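You operate a simulated robot arm through the tools that you are given. There is no shell and no other tool. Be economical: measure what you need, move in short steps, check, and stop when the job is done.

Carry out the task below with a simulated robot arm. There is one attempt and no reset: what you move stays moved.

## Task
Clamp cover 75 and brush its dust off with the wash tray's cleaner.
Fine: clamp before brushing; brush back on the ledge, tray lid shut; the cover stays clamped.

The check looks at the end state, three seconds after you hand in, the way a careful person would. Anything else that was tipped, shoved, dropped, spilled or broken makes it a failure. A push-on lid holds only when it is set on centred and level and pressed home; a screw cap is set on level and turned clockwise until tight.

## Robot
A 5-joint arm with a two-finger parallel gripper, fixed in place. Base frame: the origin is at the foot of the arm, x ahead of it, y to its left, z up; the work surface is at about z = 0.3. Units: cm, degrees, N and s.
With the tool pointing down near the work surface it reaches from about 26 to 60 cm from the base axis. Its first joint turns from -66.0 to 66.0 degrees. The tool tilts only in the upright plane through the base axis and itself; it spins freely about its own axis. Payload 1.57 kg.
The tool frame sits at the grasp point between the pads (the TCP): z along the fingers, y along the line on which they close. The tips reach 3 cm beyond it. The gripper opens to 8 cm. The fingers are 1.7 cm wide and 1.2 cm thick; the gripper's body (4 by 8.2 cm) begins 8 cm behind the TCP.
Orientation is that of the tool frame in the base frame, as [roll, pitch, yaw] about the fixed x, y, z axes, in that order (R = Rz(yaw) Ry(pitch) Rx(roll)). With the fingers straight down and closing along the base's y, the tool's x points along the base's -x, its y along +y and its z along -z.

## Interface
- The arm moves only by the tool apply_moves. Its argument "deltas" is a list of rows, each an object of numbers (a shift or turn left out is 0, a gripper value left out holds the last): "rx", "ry", "rz": the turn, a rotation vector about the tool's x, y, z in degrees; "tx", "ty", "tz": the shift along the tool's x, y, z in cm; "gripper": the opening, from 0 (shut) to 1 (fully open). In form: [{"rx": .., "ry": .., "rz": .., "tx": .., "ty": .., "tz": .., "gripper": ..}, ...]. A call has 1 to 20 rows; each row is the pose to reach, as a shift and turn from the pose commanded when the call began, along the tool's axes at that moment. Rows are played at 5 a second. More than 5 cm and 8.6 degrees between two rows, or a gripper value outside its range, and nothing of the call is played. Where a pose cannot be reached the arm comes as near as it can. A force on the tool above 90 N (or 10 N above the force at the start of the call, whichever is more), or a blocked arm, ends the call early, and 0.2 s more pass. Each finger travels about 15.3 cm/s and halts on what it meets, pressing with about 37 N; the grip force reading is that of the motor and also rises with nothing between the fingers. The clock runs only during rows and for 0.2 s after the last one: add rows that repeat a pose to give the fingers time. The reply holds the time, the measured pose of the TCP, the force on the tool along the base axes, the opening and the grip force, in the units named above and with some noise.
- Cameras (640 x 400 px; columns grow to the right, rows downward): "scene" is fixed at [4.84, 39.89, 53.72]; the picture's right is [-0.67, -0.74, 0.00], its down [-0.33, 0.30, -0.89] and it looks along [0.66, -0.60, -0.45] (base axes); focal length 305 px, centre (320, 200). "wrist" rides on the gripper at [7.2, -0.7, -12.2] in the tool frame; the picture's right is [0.09, 1.00, 0.00], its down [-0.84, 0.08, -0.54] and it looks along [-0.54, 0.05, 0.84] (tool axes); focal length 238 px, centre (320, 200). There is no depth. A picture from a camera that has moved, and an enlarged one, comes with that camera's place and axes in the base frame and with its lens.
- grab_frame(camera): a new picture of that camera. No time passes.
- zoom(camera, box): a new picture of the part [left, top, right, bottom] of that camera's present view, enlarged. No time passes.
- sign_off(): hands the job in; it is judged then, once.

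Work in short steps. Places have to be worked out from the pictures, the camera data and where the tool is seen: move nearer, look again, correct. Check each grasp and each placing, and mend what went wrong. You have 120 turns and 76 pictures in all, those below and enlarged ones among them. Open the gripper and draw the arm clear of the work before you hand the job in, unless the task says otherwise; then end with one line.

The tools are called after "Emit:" by a JSON object that holds its "fn" and its "kwargs". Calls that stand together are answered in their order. apply_moves: Moves the arm, as the interface text tells. Its arguments: {"type":"object","properties":{"deltas":{"type":"array"}},"required":["deltas"]} The other tools are called the same way: grab_frame (camera) takes a picture; zoom (camera, box) takes an enlarged picture of a part of a camera's view; sign_off () hands the job in.

At the start:

```text
time_s: 0.0
eef_pos: [35.6, 12.24, 38.13]
tcp_rot: [180.0, -0.1, -180.0]
force: [0.1, 0.2, 0.4]
finger_gap: 8.01
grip_force: 0.0
```

scene: 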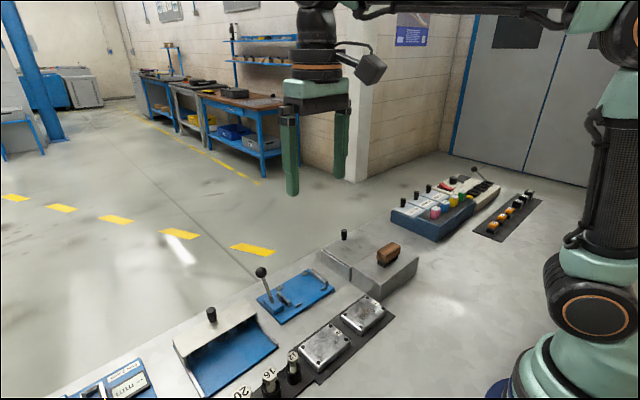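
wrist: 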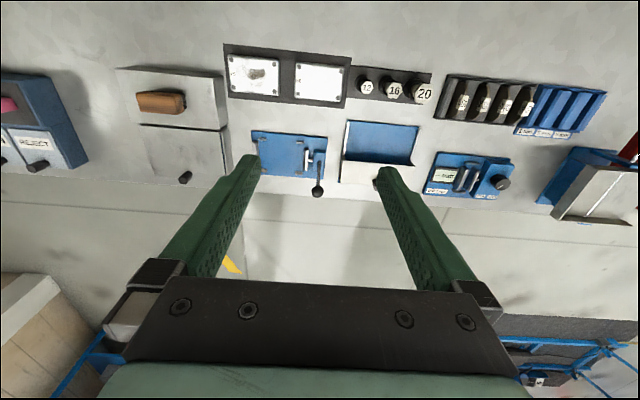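

I'll look at the workbench in close-up first, to identify the covers, clamp, and brush.

Emit:
{"fn": "zoom", "kwargs": {"camera": "wrist", "box": [110, 30, 350, 180]}}

Emit:
{"fn": "zoom", "kwargs": {"camera": "scene", "box": [230, 220, 430, 345]}}

Emit:
{"fn": "zoom", "kwargs": {"camera": "wrist", "box": [340, 50, 640, 238]}}

Emit:
{"fn": "zoom", "kwargs": {"camera": "scene", "box": [370, 150, 550, 262]}}

```text
2.67 times, centred on (230, 105) of wrist
camera zoom: at [28.36, 11.54, 50.12], right [-0.09, 1.0, 0.0], down [0.84, 0.08, 0.54], along [0.54, 0.05, -0.84], focal length 636 px, centre (560, 453)
```

zoom: 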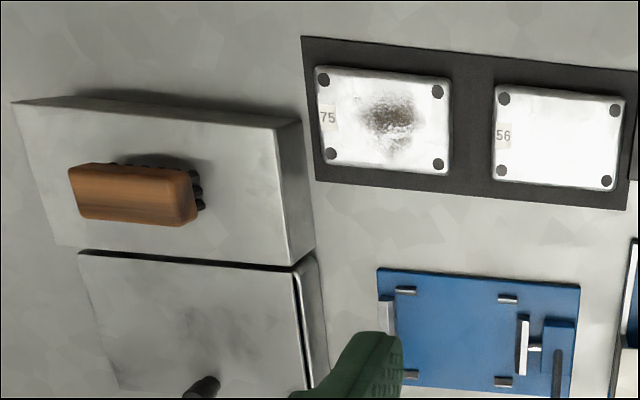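

```text
3.20 times, centred on (330, 282) of scene
camera zoom: at [4.84, 39.89, 53.72], right [-0.67, -0.74, 0.0], down [-0.33, 0.3, -0.89], along [0.66, -0.6, -0.45], focal length 977 px, centre (288, -64)
```

zoom: 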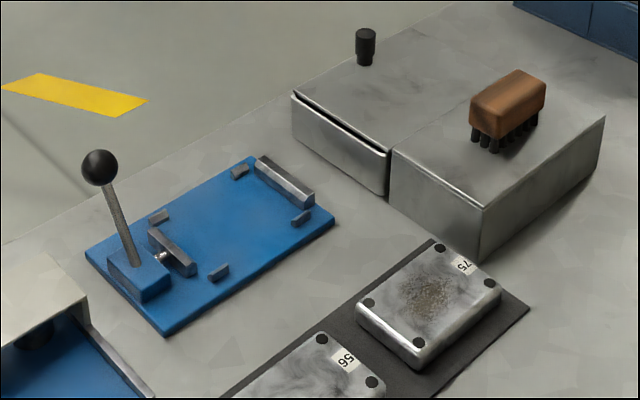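

```text
2.13 times, centred on (490, 144) of wrist
camera zoom: at [28.36, 11.54, 50.12], right [-0.09, 1.0, 0.0], down [0.84, 0.08, 0.54], along [0.54, 0.05, -0.84], focal length 507 px, centre (-42, 319)
```

zoom: 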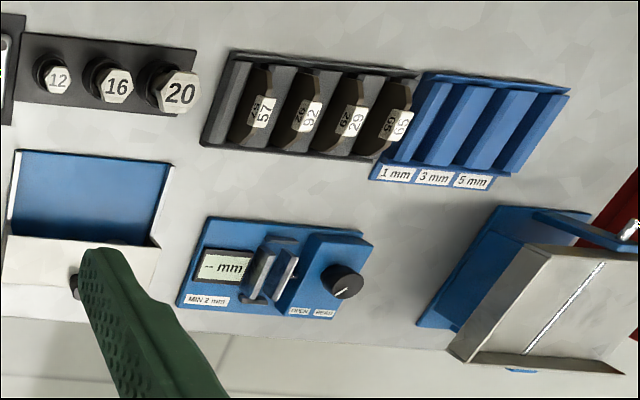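

```text
3.56 times, centred on (460, 206) of scene
camera zoom: at [4.84, 39.89, 53.72], right [-0.67, -0.74, 0.0], down [-0.33, 0.3, -0.89], along [0.66, -0.6, -0.45], focal length 1086 px, centre (-178, 179)
```

zoom: 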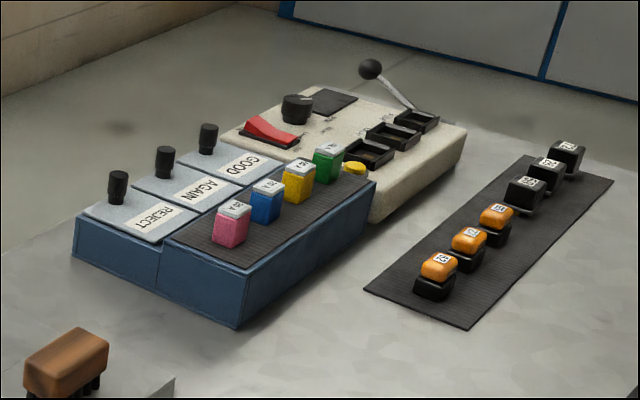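

Cover 75 (dusty) is near (33.5, 0), the clamp bed near (48, 7), the tray lid knob near (53, -14), and the brush near (39, -15.5). I'll move over the tray for a closer look.

Emit:
{"fn": "apply_moves", "kwargs": {"deltas": [{"tx": -0.5, "ty": -3.2, "tz": 1.7}, {"tx": -1, "ty": -6.3, "tz": 3.5}, {"tx": -1.5, "ty": -9.5, "tz": 5.2}, {"tx": -2, "ty": -12.6, "tz": 7}, {"tx": -2.5, "ty": -15.8, "tz": 8.7}, {"tx": -3, "ty": -18.9, "tz": 10.5}, {"tx": -3.5, "ty": -22, "tz": 12.2}, {"tx": -4, "ty": -25.2, "tz": 14}, {"tx": -4, "ty": -25.2, "tz": 14}]}}

Emit:
{"fn": "grab_frame", "kwargs": {"camera": "wrist"}}

```text
time_s: 2.0
eef_pos: [39.6, -13.25, 24.05]
tcp_rot: [-179.9, -0.1, -180.0]
force: [0.1, 0.3, 0.6]
finger_gap: 8.01
grip_force: 0.0
```

```text
69 pictures are left
camera wrist: at [32.38, -13.95, 36.05], right [-0.09, 1.0, 0.0], down [0.84, 0.08, 0.54], along [0.54, 0.05, -0.84], focal length 238 px, centre (320, 200)
```

wrist: 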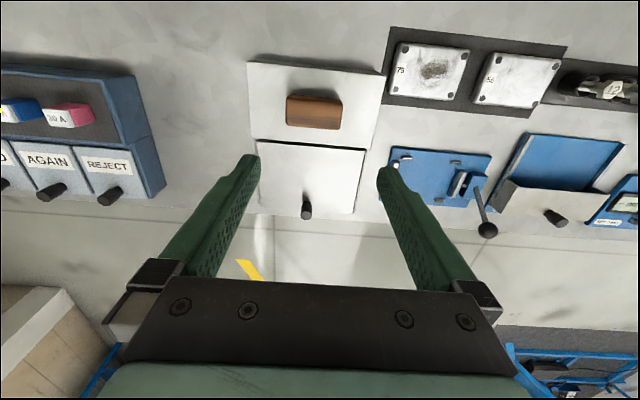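

Emit:
{"fn": "zoom", "kwargs": {"camera": "wrist", "box": [220, 40, 400, 230]}}

Emit:
{"fn": "zoom", "kwargs": {"camera": "wrist", "box": [360, 20, 580, 240]}}

Emit:
{"fn": "zoom", "kwargs": {"camera": "scene", "box": [310, 220, 430, 310]}}

```text
2.11 times, centred on (310, 135) of wrist
camera zoom: at [32.38, -13.95, 36.05], right [-0.09, 1.0, 0.0], down [0.84, 0.08, 0.54], along [0.54, 0.05, -0.84], focal length 502 px, centre (341, 337)
```

zoom: 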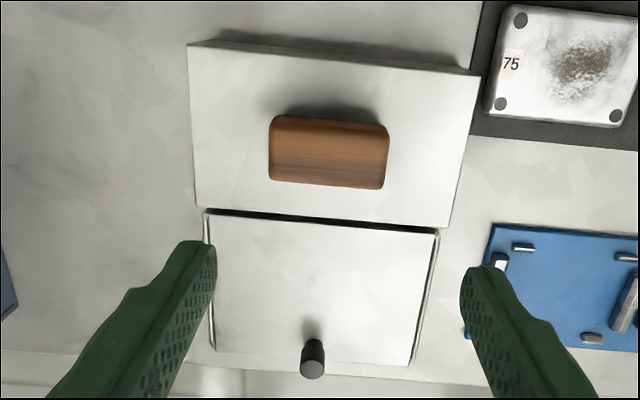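

```text
1.82 times, centred on (470, 130) of wrist
camera zoom: at [32.38, -13.95, 36.05], right [-0.09, 1.0, 0.0], down [0.84, 0.08, 0.54], along [0.54, 0.05, -0.84], focal length 433 px, centre (47, 327)
```

zoom: 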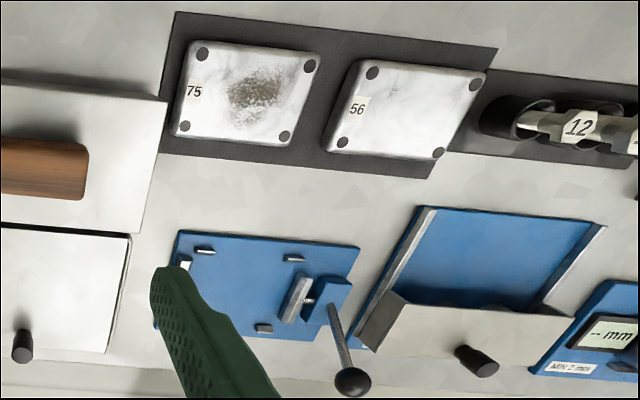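

```text
4.44 times, centred on (370, 265) of scene
camera zoom: at [4.84, 39.88, 53.72], right [-0.67, -0.74, 0.0], down [-0.33, 0.3, -0.89], along [0.66, -0.6, -0.45], focal length 1357 px, centre (98, -89)
```

zoom: 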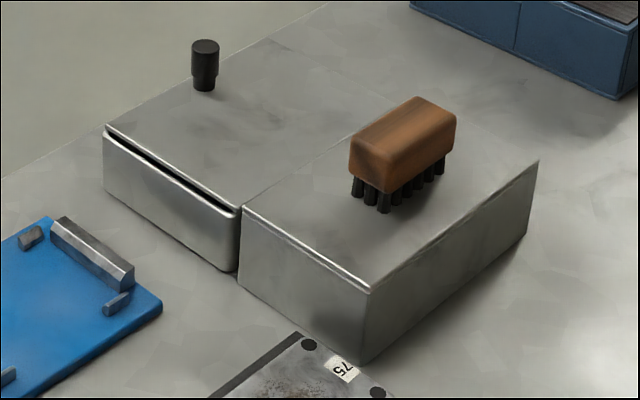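

The cover measures about 8.8 (y) by 6 (x) cm, so it must be gripped across x. I'll move above the clamp for a closer look at bed, posts and lever.

Emit:
{"fn": "apply_moves", "kwargs": {"deltas": [{"ty": 3, "tx": -0.2}, {"ty": 6}, {"ty": 9}, {"ty": 12}, {"ty": 15}, {"ty": 18, "tz": 1}, {"tx": 0, "ty": 20, "tz": 2}, {"tx": 0, "ty": 20, "tz": 2}]}}

Emit:
{"fn": "zoom", "kwargs": {"camera": "wrist", "box": [200, 30, 440, 220]}}

Emit:
{"fn": "zoom", "kwargs": {"camera": "scene", "box": [245, 255, 345, 335]}}

```text
time_s: 3.8
eef_pos: [39.66, 6.93, 21.97]
tcp_rot: [-180.0, 0.0, -179.9]
force: [-0.1, -0.7, 0.2]
finger_gap: 7.97
grip_force: 0.0
```

```text
2.11 times, centred on (320, 125) of wrist
camera zoom: at [32.42, 6.28, 34.02], right [-0.09, 1.0, 0.0], down [0.84, 0.08, 0.54], along [0.54, 0.05, -0.84], focal length 502 px, centre (320, 358)
```

zoom: 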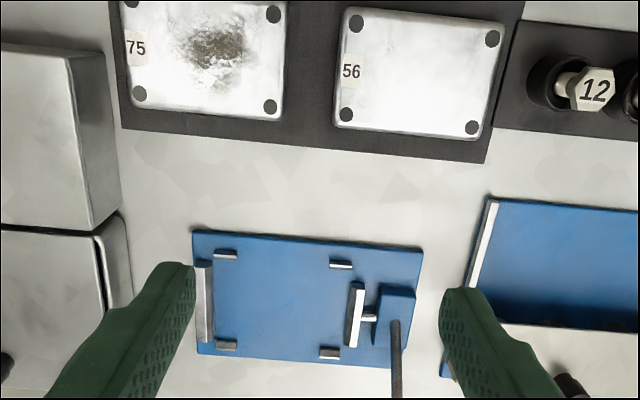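

```text
5.00 times, centred on (295, 295) of scene
camera zoom: at [4.84, 39.89, 53.72], right [-0.67, -0.74, 0.0], down [-0.33, 0.3, -0.89], along [0.66, -0.6, -0.45], focal length 1527 px, centre (445, -275)
```

zoom: 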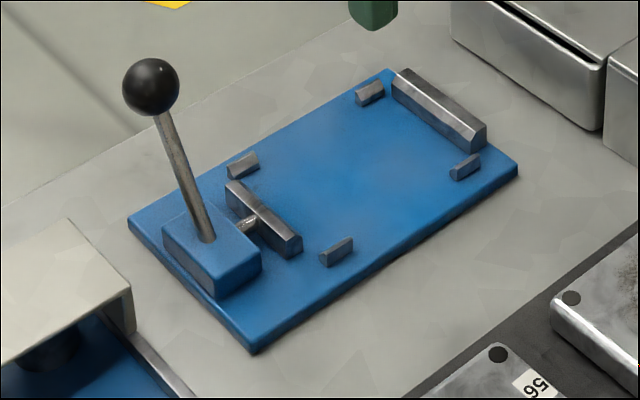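

Bed: fixed jaw face y≈0.1, moving jaw y≈10, posts at x≈45.9–52.2, so target cover centre ≈(49, 5). Now I hover over cover 75 with the fingers turned to close along x.

Emit:
{"fn": "apply_moves", "kwargs": {"deltas": [{"rz": -8.2, "tx": 0.5, "ty": -0.6}, {"rz": -16.4, "tx": 1, "ty": -1.2}, {"rz": -24.5, "tx": 1.5, "ty": -1.8}, {"rz": -32.7, "tx": 2, "ty": -2.4}, {"rz": -40.9, "tx": 2.5, "ty": -3}, {"rz": -49.1, "tx": 3.1, "ty": -3.6}, {"rz": -57.3, "tx": 3.6, "ty": -4.2}, {"rz": -65.5, "tx": 4.2, "ty": -4.8}, {"rz": -73.6, "tx": 4.7, "ty": -5.4}, {"rz": -81.8, "tx": 5.2, "ty": -6}, {"rz": -90, "tx": 5.8, "ty": -6.6}, {"rz": -90, "tx": 5.8, "ty": -6.6, "tz": 4}, {"rz": -90, "tx": 5.8, "ty": -6.6, "tz": 8}, {"rz": -90, "tx": 5.8, "ty": -6.6, "tz": 10}, {"rz": -90, "tx": 5.8, "ty": -6.6, "tz": 10}]}}

Emit:
{"fn": "grab_frame", "kwargs": {"camera": "wrist"}}

Emit:
{"fn": "zoom", "kwargs": {"camera": "scene", "box": [285, 250, 445, 370]}}

```text
time_s: 7.0
eef_pos: [34.0, 0.44, 12.22]
tcp_rot: [180.0, -0.1, -90.1]
force: [0.6, 0.4, 0.9]
finger_gap: 8.03
grip_force: 0.1
```

```text
63 pictures are left
camera wrist: at [34.53, -6.8, 24.18], right [-1.0, -0.09, 0.0], down [-0.08, 0.84, 0.54], along [-0.05, 0.54, -0.84], focal length 238 px, centre (320, 200)
```

wrist: 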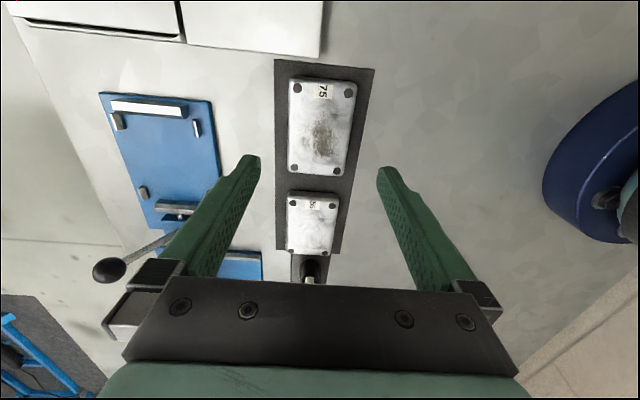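

```text
3.33 times, centred on (365, 310) of scene
camera zoom: at [4.84, 39.89, 53.72], right [-0.67, -0.74, 0.0], down [-0.33, 0.3, -0.89], along [0.66, -0.6, -0.45], focal length 1018 px, centre (170, -167)
```

zoom: 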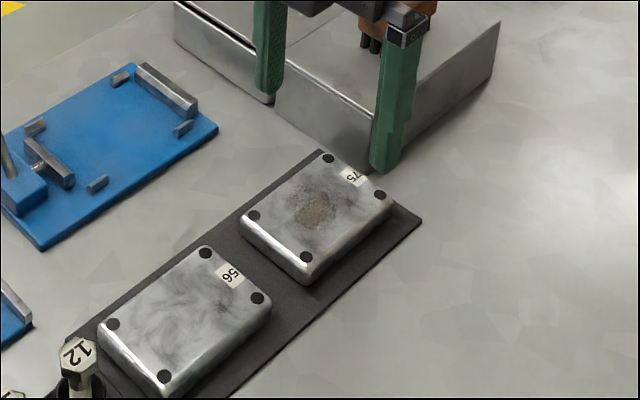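

Centring looks close; I'll zoom to fix the cover's centre precisely before descending.

Emit:
{"fn": "zoom", "kwargs": {"camera": "wrist", "box": [240, 50, 400, 190]}}

```text
2.86 times, centred on (320, 120) of wrist
camera zoom: at [34.53, -6.8, 24.18], right [-1.0, -0.09, 0.0], down [-0.08, 0.84, 0.54], along [-0.05, 0.54, -0.84], focal length 681 px, centre (320, 429)
```

zoom: 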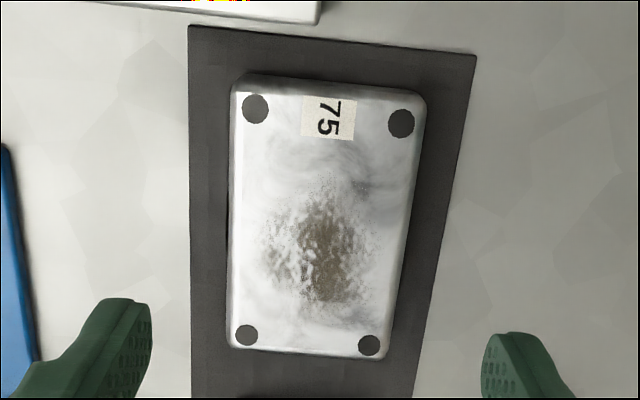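

Cover centre is (34.0, 0.0), aligned with the axes. Descend to TCP z≈3.8 and close.

Emit:
{"fn": "apply_moves", "kwargs": {"deltas": [{"tx": 0.4, "tz": 3}, {"tx": 0.4, "tz": 6}, {"tx": 0.4, "tz": 8}, {"tx": 0.4, "tz": 8.4}, {"tx": 0.4, "tz": 8.4, "gripper": 0.6}, {"tx": 0.4, "tz": 8.4, "gripper": 0.6}, {"tx": 0.4, "tz": 8.4, "gripper": 0.6}, {"tx": 0.4, "tz": 8.4, "gripper": 0.6}]}}

Emit:
{"fn": "grab_frame", "kwargs": {"camera": "wrist"}}

```text
time_s: 8.8
eef_pos: [33.77, 0.11, 3.62]
tcp_rot: [180.0, -0.1, -90.0]
force: [0.6, 0.7, 0.1]
finger_gap: 5.93
grip_force: 36.9
```

```text
60 pictures are left
camera wrist: at [34.45, -7.21, 15.76], right [-1.0, -0.09, 0.0], down [-0.08, 0.84, 0.54], along [-0.05, 0.54, -0.84], focal length 238 px, centre (320, 200)
```

wrist: 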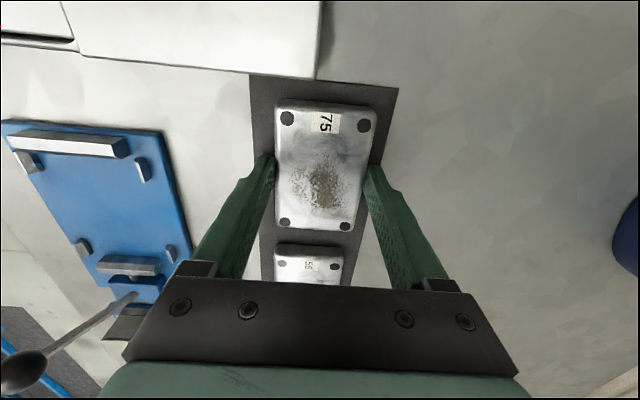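

Gripped (gap 5.93, 37 N). Lift and carry to hover over the bed.

Emit:
{"fn": "apply_moves", "kwargs": {"deltas": [{"tz": -2}, {"tz": -5}, {"tz": -7.5}, {"tz": -7.5, "ty": -3, "tx": -1}, {"tz": -7.5, "ty": -6.5, "tx": -2}, {"tz": -7.5, "ty": -10, "tx": -3}, {"tz": -7.5, "ty": -13, "tx": -4}, {"tz": -7.5, "ty": -15.1, "tx": -4.9}, {"tz": -7.5, "ty": -15.1, "tx": -4.9}, {"tz": -7.5, "ty": -15.1, "tx": -4.9}]}}

Emit:
{"fn": "grab_frame", "kwargs": {"camera": "wrist"}}

Emit:
{"fn": "zoom", "kwargs": {"camera": "scene", "box": [240, 210, 360, 330]}}

```text
time_s: 11.0
eef_pos: [48.73, 4.76, 11.1]
tcp_rot: [-180.0, 0.0, -90.1]
force: [0.1, -0.6, -2.0]
finger_gap: 5.93
grip_force: 37.2
```

```text
59 pictures are left
camera wrist: at [49.4, -2.37, 23.17], right [-1.0, -0.09, 0.0], down [-0.08, 0.84, 0.54], along [-0.05, 0.54, -0.84], focal length 238 px, centre (320, 200)
```

wrist: 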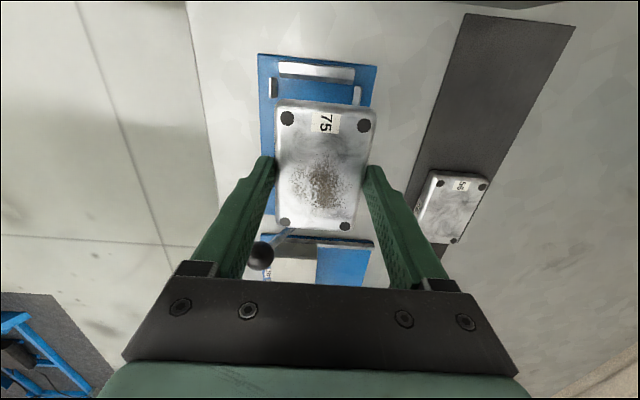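

```text
3.33 times, centred on (300, 270) of scene
camera zoom: at [4.84, 39.89, 53.72], right [-0.67, -0.74, 0.0], down [-0.33, 0.3, -0.89], along [0.66, -0.6, -0.45], focal length 1018 px, centre (387, -33)
```

zoom: 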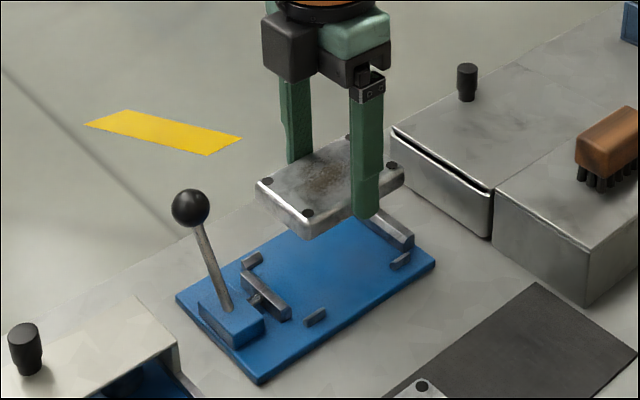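

Zooming to measure the cover against the jaw and posts.

Emit:
{"fn": "zoom", "kwargs": {"camera": "wrist", "box": [240, 40, 400, 140]}}

```text
4.00 times, centred on (320, 90) of wrist
camera zoom: at [49.4, -2.37, 23.17], right [-1.0, -0.09, 0.0], down [-0.08, 0.84, 0.54], along [-0.05, 0.54, -0.84], focal length 953 px, centre (320, 640)
```

zoom: 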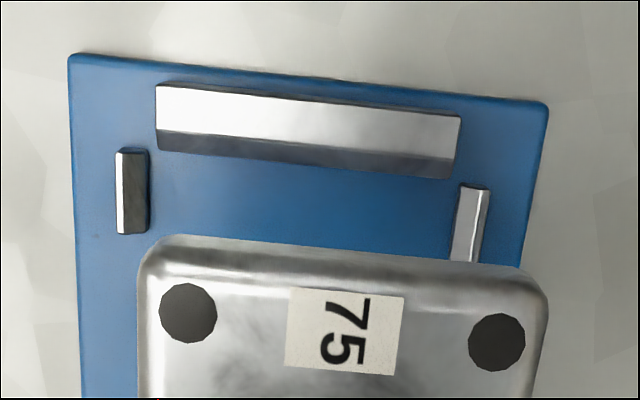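

Relative to this view the cover should shift ~+0.5 in x and +0.25 in y. Lower to a hover just above the posts and re-measure.

Emit:
{"fn": "apply_moves", "kwargs": {"deltas": [{"tx": -0.25, "ty": -0.5, "tz": 1}, {"tx": -0.25, "ty": -0.5, "tz": 3}, {"tx": -0.25, "ty": -0.5, "tz": 4.6}, {"tx": -0.25, "ty": -0.5, "tz": 4.6}]}}

Emit:
{"fn": "zoom", "kwargs": {"camera": "wrist", "box": [240, 40, 400, 140]}}

Emit:
{"fn": "zoom", "kwargs": {"camera": "scene", "box": [245, 255, 345, 335]}}

```text
time_s: 12.0
eef_pos: [49.38, 5.16, 6.54]
tcp_rot: [180.0, 0.0, -89.9]
force: [0.5, 0.0, -1.8]
finger_gap: 5.93
grip_force: 37.1
```

```text
4.00 times, centred on (320, 90) of wrist
camera zoom: at [49.98, -2.08, 18.65], right [-1.0, -0.09, 0.0], down [-0.08, 0.84, 0.54], along [-0.05, 0.54, -0.84], focal length 953 px, centre (320, 640)
```

zoom: 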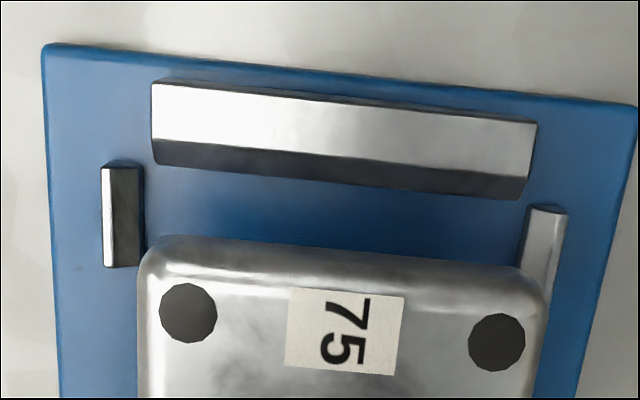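

```text
5.00 times, centred on (295, 295) of scene
camera zoom: at [4.84, 39.89, 53.72], right [-0.67, -0.74, 0.0], down [-0.33, 0.3, -0.89], along [0.66, -0.6, -0.45], focal length 1527 px, centre (445, -275)
```

zoom: 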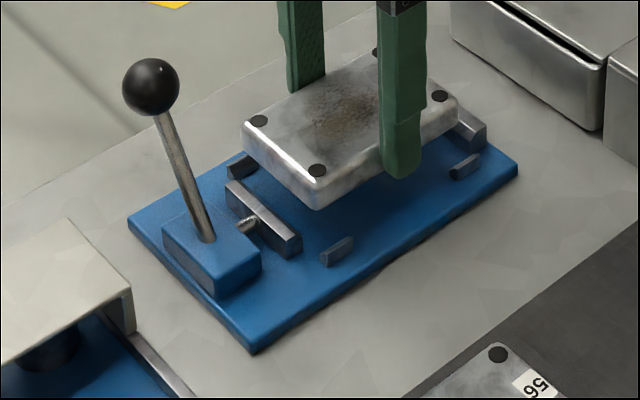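

Posts centre ≈49.5; cover at ≈49.36. Nudge +0.12 x, -0.1 y and lower to the bed watching force.

Emit:
{"fn": "apply_moves", "kwargs": {"deltas": [{"tx": 0.1, "ty": -0.12}, {"tx": 0.1, "ty": -0.12, "tz": 0.8}, {"tx": 0.1, "ty": -0.12, "tz": 1.4}, {"tx": 0.1, "ty": -0.12, "tz": 1.8}, {"tx": 0.1, "ty": -0.12, "tz": 1.8}]}}

Emit:
{"fn": "zoom", "kwargs": {"camera": "wrist", "box": [240, 40, 400, 140]}}

Emit:
{"fn": "zoom", "kwargs": {"camera": "scene", "box": [245, 255, 345, 335]}}

```text
time_s: 13.2
eef_pos: [49.46, 5.1, 4.75]
tcp_rot: [180.0, 0.1, -89.9]
force: [0.3, 0.4, -1.8]
finger_gap: 5.93
grip_force: 37.2
```

```text
4.00 times, centred on (320, 90) of wrist
camera zoom: at [50.11, -2.14, 16.85], right [-1.0, -0.09, 0.0], down [-0.08, 0.84, 0.54], along [-0.05, 0.54, -0.84], focal length 953 px, centre (320, 640)
```

zoom: 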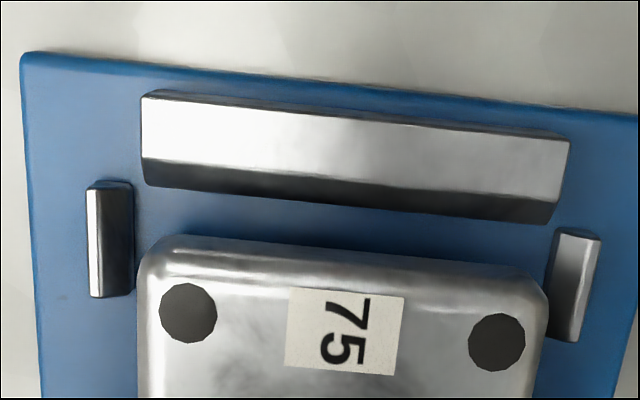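

```text
5.00 times, centred on (295, 295) of scene
camera zoom: at [4.84, 39.89, 53.72], right [-0.67, -0.74, 0.0], down [-0.33, 0.3, -0.89], along [0.66, -0.6, -0.45], focal length 1527 px, centre (445, -275)
```

zoom: 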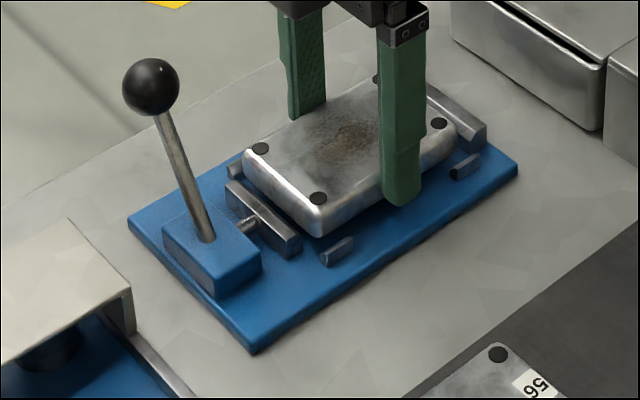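

Cover sits neatly between posts, no contact yet. Lower in small steps until it touches.

Emit:
{"fn": "apply_moves", "kwargs": {"deltas": [{"tz": 0.2}, {"tz": 0.35}, {"tz": 0.45}, {"tz": 0.45}]}}

```text
time_s: 14.2
eef_pos: [49.57, 5.08, 4.41]
tcp_rot: [-179.9, 0.0, -90.0]
force: [0.6, 0.3, -1.5]
finger_gap: 5.93
grip_force: 36.7
```

Emit:
{"fn": "apply_moves", "kwargs": {"deltas": [{"tz": 0.1}, {"tz": 0.2}, {"tz": 0.3}, {"tz": 0.4}, {"tz": 0.4}]}}

Emit:
{"fn": "zoom", "kwargs": {"camera": "scene", "box": [245, 255, 345, 335]}}

```text
time_s: 15.4
eef_pos: [49.52, 5.05, 4.0]
tcp_rot: [-179.9, 0.0, -90.0]
force: [-9.5, -3.1, 31.2]
finger_gap: 5.95
grip_force: 37.2
```

```text
5.00 times, centred on (295, 295) of scene
camera zoom: at [4.82, 39.88, 53.72], right [-0.67, -0.74, 0.0], down [-0.33, 0.3, -0.89], along [0.66, -0.6, -0.45], focal length 1527 px, centre (445, -275)
```

zoom: 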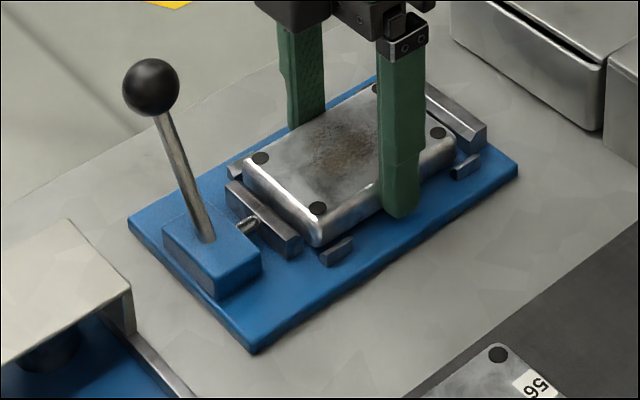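

Contact felt (31 N) and the cover is seated between the posts. Ease off slightly, open, and rise.

Emit:
{"fn": "apply_moves", "kwargs": {"deltas": [{"tz": -0.1}, {"tz": -0.1, "gripper": 0.85}, {"tz": -0.1, "gripper": 1}, {"tz": -0.1, "gripper": 1}, {"tz": -3}, {"tz": -7}, {"tz": -11}, {"tz": -12}, {"tz": -12}]}}

Emit:
{"fn": "grab_frame", "kwargs": {"camera": "wrist"}}

Emit:
{"fn": "zoom", "kwargs": {"camera": "scene", "box": [245, 255, 345, 335]}}

```text
time_s: 17.4
eef_pos: [49.64, 5.22, 15.95]
tcp_rot: [179.9, 0.0, -90.0]
force: [0.6, -0.3, -0.5]
finger_gap: 7.98
grip_force: 0.1
```

```text
51 pictures are left
camera wrist: at [50.23, -1.99, 28.05], right [-1.0, -0.09, 0.0], down [-0.08, 0.84, 0.54], along [-0.05, 0.54, -0.84], focal length 238 px, centre (320, 200)
```

wrist: 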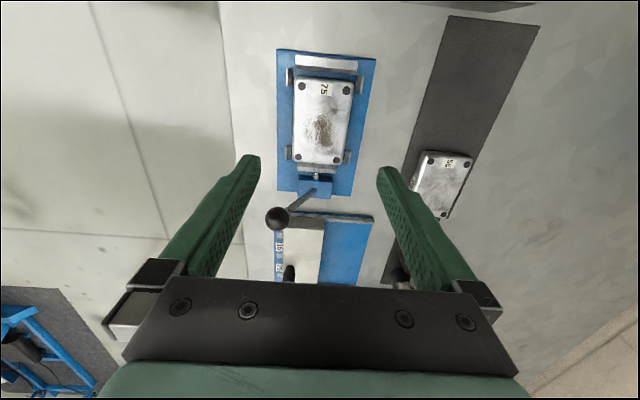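

```text
5.00 times, centred on (295, 295) of scene
camera zoom: at [4.84, 39.89, 53.72], right [-0.67, -0.74, 0.0], down [-0.33, 0.3, -0.89], along [0.66, -0.6, -0.45], focal length 1527 px, centre (445, -275)
```

zoom: 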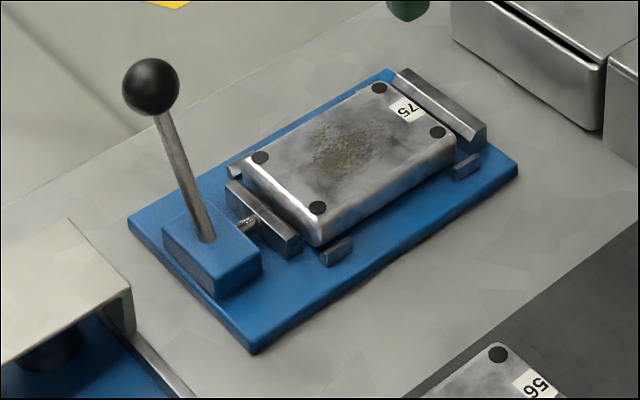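

Cover is seated. Next the lever: ball at ≈(53.3, 13.4, 8.5), pivot near (50, 13.8). Turn the gripper back to close along y and hover above the ball.

Emit:
{"fn": "apply_moves", "kwargs": {"deltas": [{"rz": 8.2, "tx": -0.7, "ty": -0.3}, {"rz": 16.4, "tx": -1.5, "ty": -0.6}, {"rz": 24.5, "tx": -2.2, "ty": -1}, {"rz": 32.7, "tx": -3, "ty": -1.3}, {"rz": 40.9, "tx": -3.7, "ty": -1.7}, {"rz": 49.1, "tx": -4.5, "ty": -2}, {"rz": 57.3, "tx": -5.2, "ty": -2.3}, {"rz": 65.5, "tx": -6, "ty": -2.7}, {"rz": 73.6, "tx": -6.7, "ty": -3}, {"rz": 81.8, "tx": -7.5, "ty": -3.3}, {"rz": 90, "tx": -8.2, "ty": -3.7}, {"rz": 90, "tx": -8.2, "ty": -3.7}, {"rz": 90, "tx": -8.2, "ty": -3.7}]}}

Emit:
{"fn": "grab_frame", "kwargs": {"camera": "wrist"}}

```text
time_s: 20.2
eef_pos: [53.18, 13.21, 15.8]
tcp_rot: [179.9, 0.0, 179.9]
force: [0.3, 0.1, 0.4]
finger_gap: 8.03
grip_force: 0.1
```

```text
49 pictures are left
camera wrist: at [45.96, 12.55, 27.9], right [-0.09, 1.0, 0.0], down [0.84, 0.08, 0.54], along [0.54, 0.05, -0.84], focal length 238 px, centre (320, 200)
```

wrist: 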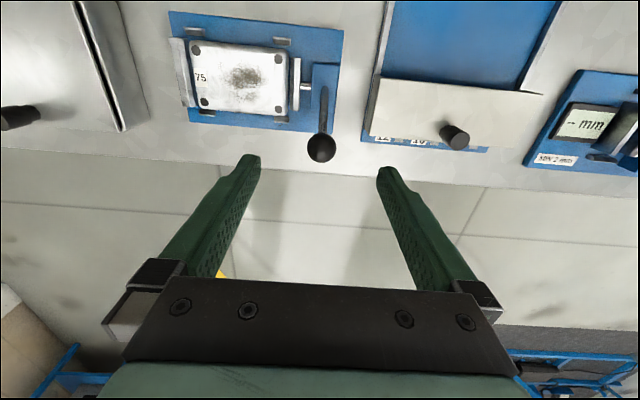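

Ball is right under the TCP. Pre-close to 4.4 cm (to avoid the neighbour's panel), descend to the ball, and grip.

Emit:
{"fn": "apply_moves", "kwargs": {"deltas": [{"gripper": 0.55}, {"gripper": 0.55}, {"tz": 3, "gripper": 0.55, "ty": 0.1}, {"tz": 6, "ty": 0.1, "gripper": 0.55}, {"tz": 7.4, "ty": 0.1, "gripper": 0.55}, {"tz": 7.4, "ty": 0.1, "gripper": 0.2}, {"tz": 7.4, "ty": 0.1, "gripper": 0.2}, {"tz": 7.4, "ty": 0.1, "gripper": 0.2}]}}

Emit:
{"fn": "zoom", "kwargs": {"camera": "scene", "box": [220, 235, 340, 335]}}

```text
time_s: 22.0
eef_pos: [53.23, 13.4, 8.54]
tcp_rot: [-180.0, 0.0, 179.8]
force: [-1.0, -13.2, 4.5]
finger_gap: 2.49
grip_force: 36.3
```

```text
4.00 times, centred on (280, 285) of scene
camera zoom: at [4.84, 39.89, 53.72], right [-0.67, -0.74, 0.0], down [-0.33, 0.3, -0.89], along [0.66, -0.6, -0.45], focal length 1222 px, centre (480, -140)
```

zoom: 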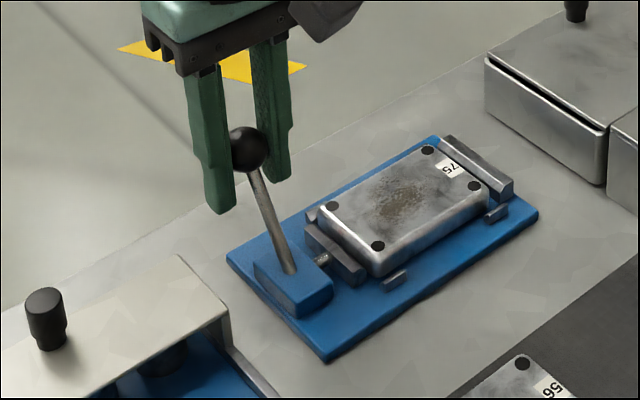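

Ball gripped (2.49 cm). Test swinging toward -x along the arc by ~12°, watching force and jaw.

Emit:
{"fn": "apply_moves", "kwargs": {"deltas": [{"tx": 0.4, "tz": -0.18, "ty": -0.1}, {"tx": 0.8, "tz": -0.3, "ty": -0.1}, {"tx": 1.37, "tz": -0.5, "ty": -0.1}, {"tx": 1.37, "tz": -0.5, "ty": -0.1}]}}

Emit:
{"fn": "zoom", "kwargs": {"camera": "scene", "box": [220, 235, 340, 335]}}

```text
time_s: 23.0
eef_pos: [51.85, 13.36, 9.12]
tcp_rot: [179.9, 0.2, 180.0]
force: [12.1, -2.4, -2.7]
finger_gap: 2.5
grip_force: 36.7
```

```text
4.00 times, centred on (280, 285) of scene
camera zoom: at [4.84, 39.89, 53.72], right [-0.67, -0.74, 0.0], down [-0.33, 0.3, -0.89], along [0.66, -0.6, -0.45], focal length 1222 px, centre (480, -140)
```

zoom: 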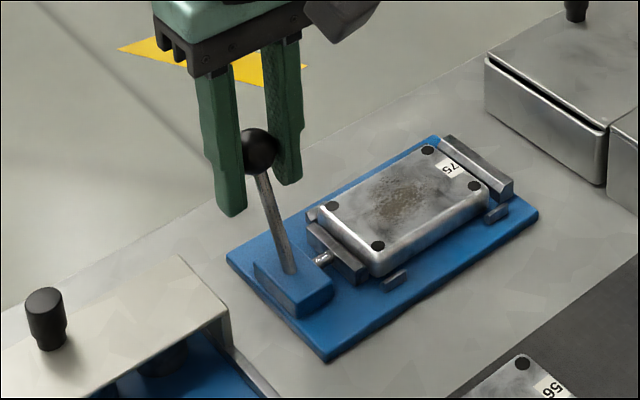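

Lever swings that way with about 12 N resistance and the jaw is advancing. Continue along the arc.

Emit:
{"fn": "apply_moves", "kwargs": {"deltas": [{"tx": 0.65, "tz": -0.12}, {"tx": 1.25, "tz": -0.2}, {"tx": 1.85, "tz": -0.24}, {"tx": 2.45, "tz": -0.22}, {"tx": 3.08, "tz": -0.13}, {"tx": 3.7, "tz": 0.02}, {"tx": 4.27, "tz": 0.19}, {"tx": 4.27, "tz": 0.19}]}}

Emit:
{"fn": "zoom", "kwargs": {"camera": "scene", "box": [220, 235, 340, 335]}}

```text
time_s: 24.8
eef_pos: [47.51, 13.32, 8.84]
tcp_rot: [180.0, 0.1, 180.0]
force: [0.1, 0.7, -0.4]
finger_gap: 1.61
grip_force: 0.1
```

```text
4.00 times, centred on (280, 285) of scene
camera zoom: at [4.84, 39.89, 53.72], right [-0.67, -0.74, 0.0], down [-0.33, 0.3, -0.89], along [0.66, -0.6, -0.45], focal length 1222 px, centre (480, -140)
```

zoom: 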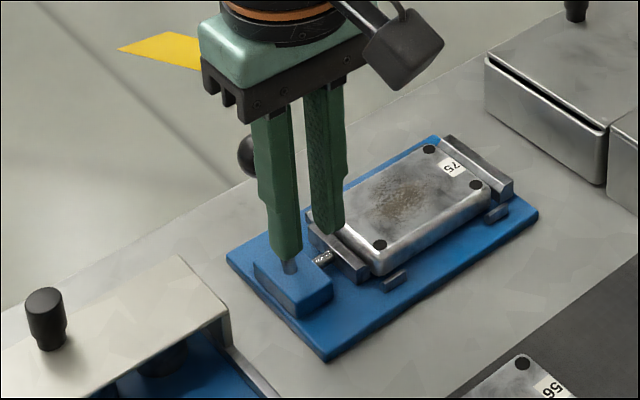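

The grip slipped off as resistance rose. I'll instead push the ball from the +x side with closed fingers: rise, go beyond the ball, and look.

Emit:
{"fn": "apply_moves", "kwargs": {"deltas": [{"tz": -3, "gripper": 0.2}, {"tz": -6.5, "gripper": 0}, {"tz": -6.5, "tx": -3, "gripper": 0}, {"tz": -6.5, "tx": -6, "gripper": 0}, {"tz": -6.5, "tx": -8.5, "gripper": 0}, {"tz": -6.5, "tx": -8.5, "gripper": 0}]}}

Emit:
{"fn": "grab_frame", "kwargs": {"camera": "wrist"}}

Emit:
{"fn": "zoom", "kwargs": {"camera": "scene", "box": [220, 235, 340, 335]}}

```text
time_s: 26.2
eef_pos: [56.23, 13.29, 15.39]
tcp_rot: [-180.0, 0.0, -180.0]
force: [-0.1, 0.0, -0.2]
finger_gap: 0.0
grip_force: 21.4
```

```text
45 pictures are left
camera wrist: at [48.92, 12.61, 27.41], right [-0.09, 1.0, 0.0], down [0.84, 0.08, 0.54], along [0.54, 0.05, -0.84], focal length 238 px, centre (320, 200)
```

wrist: 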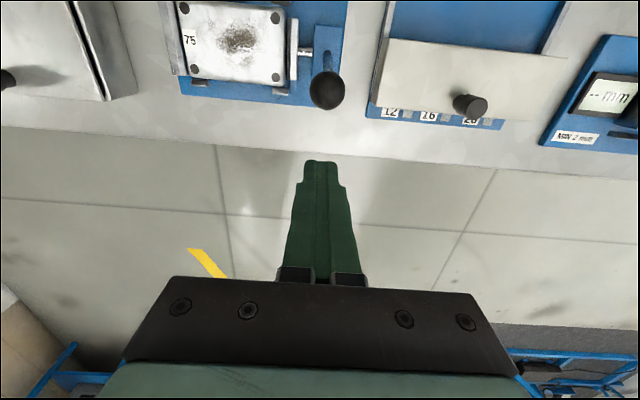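

```text
4.00 times, centred on (280, 285) of scene
camera zoom: at [4.84, 39.89, 53.72], right [-0.67, -0.74, 0.0], down [-0.33, 0.3, -0.89], along [0.66, -0.6, -0.45], focal length 1222 px, centre (480, -140)
```

zoom: 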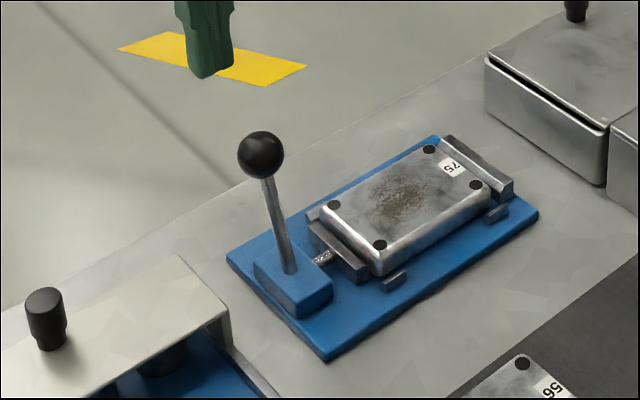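

Jaw has advanced to the cover; ball is now at x≈51.4 and stays there. Descend behind it and push toward -x.

Emit:
{"fn": "apply_moves", "kwargs": {"deltas": [{"tz": 3, "tx": 0.5}, {"tz": 6.4, "tx": 0.8}, {"tz": 6.4, "tx": 1.8}, {"tz": 6.4, "tx": 2.6}, {"tz": 6.4, "tx": 3.2}, {"tz": 6.4, "tx": 3.8}, {"tz": 6.4, "tx": 4.4}, {"tz": 6.4, "tx": 5}, {"tz": 6.4, "tx": 5}]}}

Emit:
{"fn": "zoom", "kwargs": {"camera": "scene", "box": [220, 235, 340, 335]}}

```text
time_s: 28.2
eef_pos: [51.02, 13.3, 8.94]
tcp_rot: [-179.9, 0.0, -180.0]
force: [0.2, 0.2, 0.0]
finger_gap: 0.03
grip_force: 21.6
```

```text
4.00 times, centred on (280, 285) of scene
camera zoom: at [4.84, 39.89, 53.72], right [-0.67, -0.74, 0.0], down [-0.33, 0.3, -0.89], along [0.66, -0.6, -0.45], focal length 1222 px, centre (480, -140)
```

zoom: 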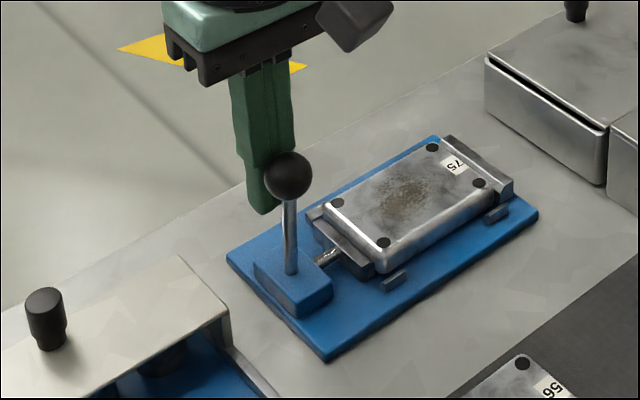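

It moved past and the cover is being pushed against the fixed jaw. Keep pushing until it stops.

Emit:
{"fn": "apply_moves", "kwargs": {"deltas": [{"tx": 0.6}, {"tx": 1.2, "tz": 0.3}, {"tx": 1.8, "tz": 0.6}, {"tx": 2.3, "tz": 0.8}, {"tx": 2.3, "tz": 0.8}]}}

Emit:
{"fn": "zoom", "kwargs": {"camera": "scene", "box": [220, 235, 340, 335]}}

```text
time_s: 29.4
eef_pos: [48.94, 13.38, 8.19]
tcp_rot: [180.0, 0.3, 180.0]
force: [9.3, -2.4, 3.0]
finger_gap: 0.0
grip_force: 21.5
```

```text
4.00 times, centred on (280, 285) of scene
camera zoom: at [4.84, 39.89, 53.72], right [-0.67, -0.74, 0.0], down [-0.33, 0.3, -0.89], along [0.66, -0.6, -0.45], focal length 1222 px, centre (480, -140)
```

zoom: 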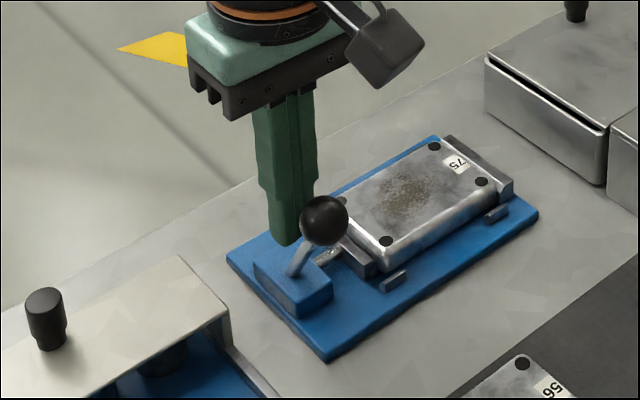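

Lever now mirrors its start angle, 9 N. Push a bit more to find the stop.

Emit:
{"fn": "apply_moves", "kwargs": {"deltas": [{"tx": 0.4, "tz": 0.2}, {"tx": 0.8, "tz": 0.4}, {"tx": 1.2, "tz": 0.6}, {"tx": 1.2, "tz": 0.6}]}}

Emit:
{"fn": "zoom", "kwargs": {"camera": "scene", "box": [220, 235, 340, 335]}}

```text
time_s: 30.4
eef_pos: [48.76, 13.47, 8.41]
tcp_rot: [179.3, 2.3, 179.7]
force: [46.0, -18.6, 22.0]
finger_gap: 0.0
grip_force: 21.2
```

```text
4.00 times, centred on (280, 285) of scene
camera zoom: at [4.83, 39.88, 53.72], right [-0.67, -0.74, 0.0], down [-0.33, 0.3, -0.89], along [0.66, -0.6, -0.45], focal length 1222 px, centre (480, -140)
```

zoom: 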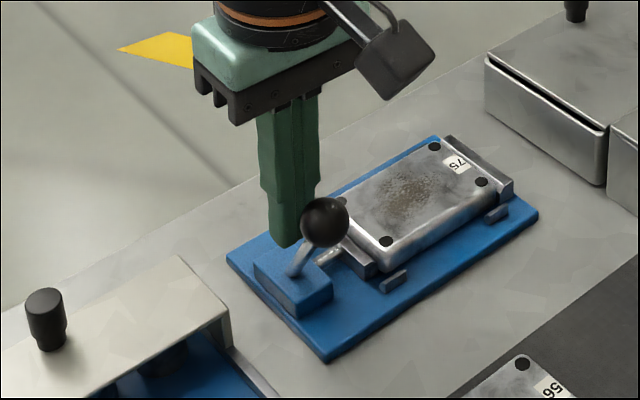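

Firm stop at 46 N: clamped. Back off, rise, and move over to the tray lid knob, opening the gripper.

Emit:
{"fn": "apply_moves", "kwargs": {"deltas": [{"tx": -1.5}, {"tx": -1.5, "tz": -3}, {"tx": -1.5, "tz": -7}, {"tx": -1.5, "tz": -10}, {"tx": -0.5, "tz": -10, "ty": -3.5}, {"tx": 0, "tz": -10, "ty": -7, "gripper": 0.4}, {"tx": 0, "tz": -10, "ty": -11, "gripper": 0.6}, {"tz": -10, "ty": -15, "gripper": 0.6}, {"tz": -10, "ty": -19, "gripper": 0.6}, {"tz": -10, "ty": -23, "gripper": 0.6}, {"tz": -10, "ty": -26.5, "gripper": 0.6}, {"tz": -10, "ty": -26.5, "gripper": 0.6}]}}

Emit:
{"fn": "grab_frame", "kwargs": {"camera": "wrist"}}

Emit:
{"fn": "zoom", "kwargs": {"camera": "scene", "box": [250, 210, 430, 330]}}

```text
time_s: 33.0
eef_pos: [47.52, -13.19, 17.41]
tcp_rot: [-179.9, 0.0, -179.9]
force: [-0.8, 0.6, 0.1]
finger_gap: 4.8
grip_force: 0.1
```

```text
40 pictures are left
camera wrist: at [40.26, -13.9, 29.5], right [-0.09, 1.0, 0.0], down [0.84, 0.08, 0.54], along [0.54, 0.05, -0.84], focal length 238 px, centre (320, 200)
```

wrist: 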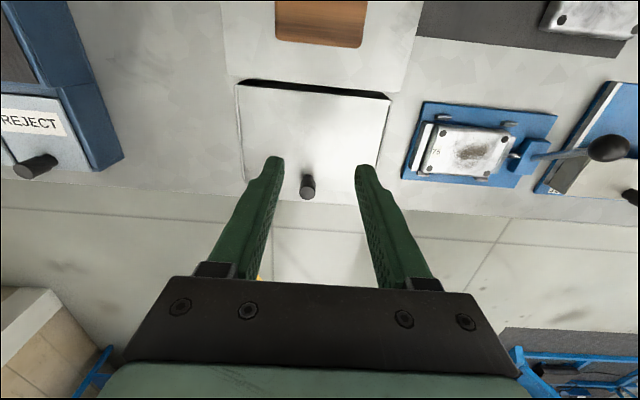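

```text
3.33 times, centred on (340, 270) of scene
camera zoom: at [4.84, 39.88, 53.72], right [-0.67, -0.74, 0.0], down [-0.33, 0.3, -0.89], along [0.66, -0.6, -0.45], focal length 1018 px, centre (253, -33)
```

zoom: 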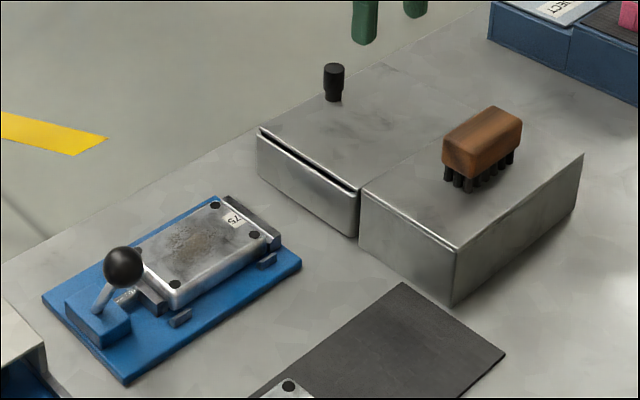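

Clamp holds. I believe the tray holds the cleaner to wet the brush, so the lid must be opened. Knob ≈(52.1, -14, top ~8.8). Approach to just above it and check.

Emit:
{"fn": "apply_moves", "kwargs": {"deltas": [{"tx": -2.3, "ty": -0.4, "tz": 1}, {"tx": -4.6, "ty": -0.8, "tz": 3}, {"tx": -4.6, "ty": -0.8, "tz": 4.5}, {"tx": -4.6, "ty": -0.8, "tz": 4.5}]}}

Emit:
{"fn": "zoom", "kwargs": {"camera": "wrist", "box": [200, 30, 440, 190]}}

Emit:
{"fn": "zoom", "kwargs": {"camera": "scene", "box": [310, 200, 400, 260]}}

```text
time_s: 34.0
eef_pos: [51.89, -13.86, 12.94]
tcp_rot: [-179.9, 0.0, 180.0]
force: [0.6, 0.3, 0.4]
finger_gap: 4.79
grip_force: 0.1
```

```text
2.50 times, centred on (320, 110) of wrist
camera zoom: at [44.81, -14.67, 25.02], right [-0.09, 1.0, 0.0], down [0.84, 0.08, 0.54], along [0.54, 0.05, -0.84], focal length 596 px, centre (320, 425)
```

zoom: 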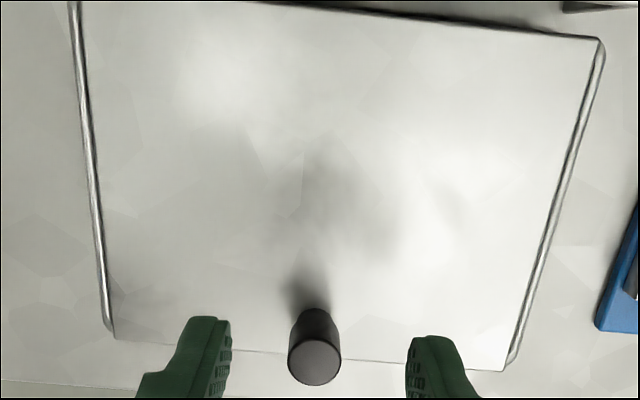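

```text
6.67 times, centred on (355, 230) of scene
camera zoom: at [4.84, 39.89, 53.72], right [-0.67, -0.74, 0.0], down [-0.33, 0.3, -0.89], along [0.66, -0.6, -0.45], focal length 2036 px, centre (87, 0)
```

zoom: 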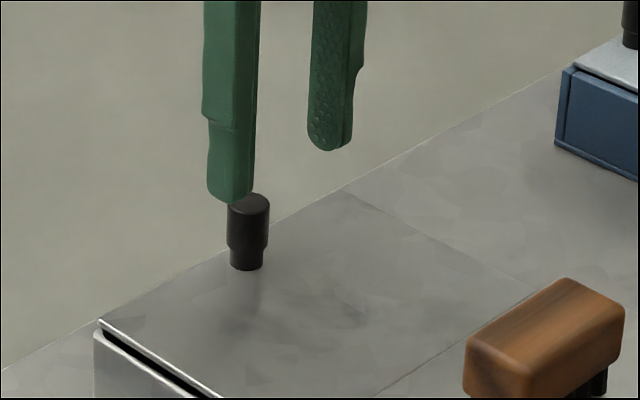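

Knob is at ≈(53.0, -14.1), z 5.2–8.4. Descend around it to TCP z≈8.9 and grip.

Emit:
{"fn": "apply_moves", "kwargs": {"deltas": [{"tx": -1.1, "ty": -0.2, "tz": 0.5}, {"tx": -1.1, "ty": -0.2, "tz": 2.5}, {"tx": -1.1, "ty": -0.2, "tz": 4}, {"tx": -1.1, "ty": -0.2, "tz": 4, "gripper": 0.05}, {"tx": -1.1, "ty": -0.2, "tz": 4, "gripper": 0.05}, {"tx": -1.1, "ty": -0.2, "tz": 4, "gripper": 0.05}]}}

```text
time_s: 35.4
eef_pos: [53.19, -14.06, 9.04]
tcp_rot: [-179.9, -0.1, -179.8]
force: [-1.2, 27.3, 4.8]
finger_gap: 1.73
grip_force: 31.9
```

Gripped the knob (1.73 cm). Ease the sideways force and lift by ~1.2 cm along a hinge arc (assuming hinge at the near edge), then look.

Emit:
{"fn": "apply_moves", "kwargs": {"deltas": [{"ty": 0.2}, {"ty": 0.2, "tz": -0.5, "tx": 0.13}, {"ty": 0.2, "tz": -1.0, "tx": 0.28}, {"ty": 0.2, "tz": -1.25, "tx": 0.4}, {"ty": 0.2, "tz": -1.25, "tx": 0.4}]}}

Emit:
{"fn": "zoom", "kwargs": {"camera": "scene", "box": [310, 200, 430, 290]}}

```text
time_s: 36.6
eef_pos: [52.78, -13.96, 10.19]
tcp_rot: [-180.0, -0.2, 179.8]
force: [-0.3, 5.4, -22.6]
finger_gap: 1.72
grip_force: 32.1
```

```text
4.44 times, centred on (370, 245) of scene
camera zoom: at [4.85, 39.88, 53.72], right [-0.67, -0.74, 0.0], down [-0.33, 0.3, -0.89], along [0.66, -0.6, -0.45], focal length 1357 px, centre (98, 0)
```

zoom: 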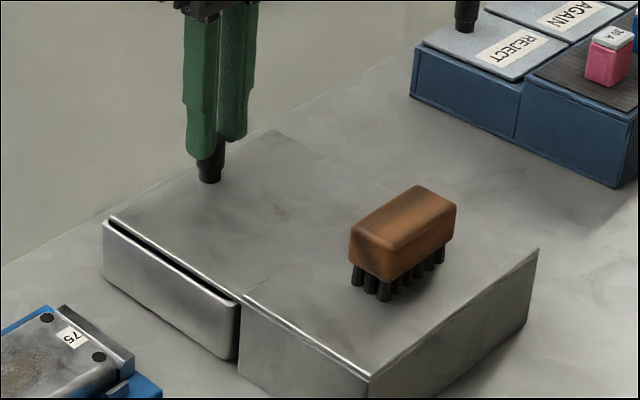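

The tool feels 22 N down but the lid seems not to have moved much. Look closer.

Emit:
{"fn": "zoom", "kwargs": {"camera": "wrist", "box": [200, 30, 440, 190]}}

Emit:
{"fn": "zoom", "kwargs": {"camera": "scene", "box": [320, 220, 380, 270]}}

```text
2.50 times, centred on (320, 110) of wrist
camera zoom: at [45.62, -14.71, 22.24], right [-0.09, 1.0, 0.0], down [0.84, 0.08, 0.54], along [0.54, 0.05, -0.84], focal length 596 px, centre (320, 425)
```

zoom: 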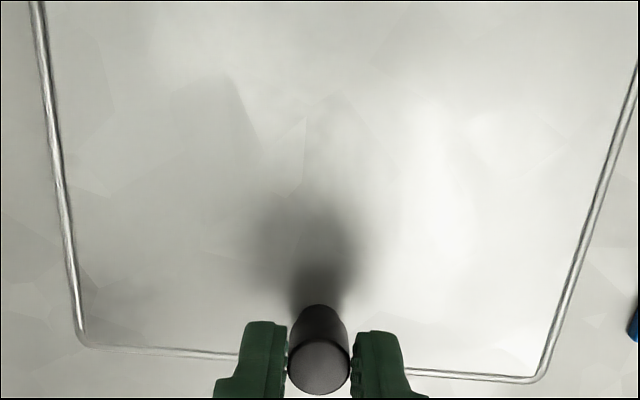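

```text
8.00 times, centred on (350, 245) of scene
camera zoom: at [4.85, 39.88, 53.72], right [-0.67, -0.74, 0.0], down [-0.33, 0.3, -0.89], along [0.66, -0.6, -0.45], focal length 2443 px, centre (80, -160)
```

zoom: 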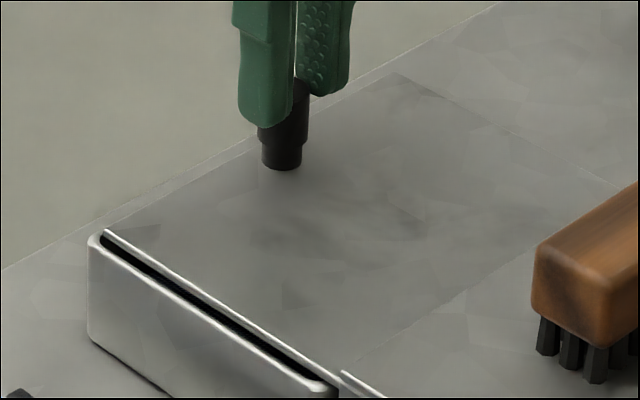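

The fingers slid up the knob; the lid didn't lift, so it may slide rather than hinge. Regrip lower and test a small pull toward +x.

Emit:
{"fn": "apply_moves", "kwargs": {"deltas": [{"gripper": 0.4}, {"gripper": 0.4, "tz": 0.8, "tx": -0.2}, {"gripper": 0.4, "tz": 1.5, "tx": -0.3}, {"gripper": 0, "tz": 1.5, "tx": -0.3}, {"gripper": 0, "tz": 1.5, "tx": -0.3}, {"gripper": 0, "tz": 1.5, "tx": -0.3}, {"gripper": 0, "tz": 1.5, "tx": -0.6}, {"gripper": 0, "tz": 1.5, "tx": -0.9}, {"gripper": 0, "tz": 1.5, "tx": -0.9}]}}

```text
time_s: 38.6
eef_pos: [53.66, -14.04, 8.82]
tcp_rot: [-179.9, 0.0, -180.0]
force: [-9.5, 3.3, 18.2]
finger_gap: 1.72
grip_force: 32.0
```

Emit:
{"fn": "zoom", "kwargs": {"camera": "wrist", "box": [200, 30, 440, 190]}}

```text
2.50 times, centred on (320, 110) of wrist
camera zoom: at [46.48, -14.71, 20.91], right [-0.09, 1.0, 0.0], down [0.84, 0.08, 0.54], along [0.54, 0.05, -0.84], focal length 596 px, centre (320, 425)
```

zoom: 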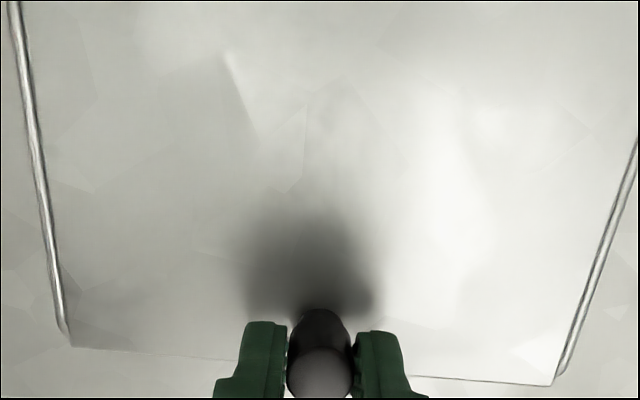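

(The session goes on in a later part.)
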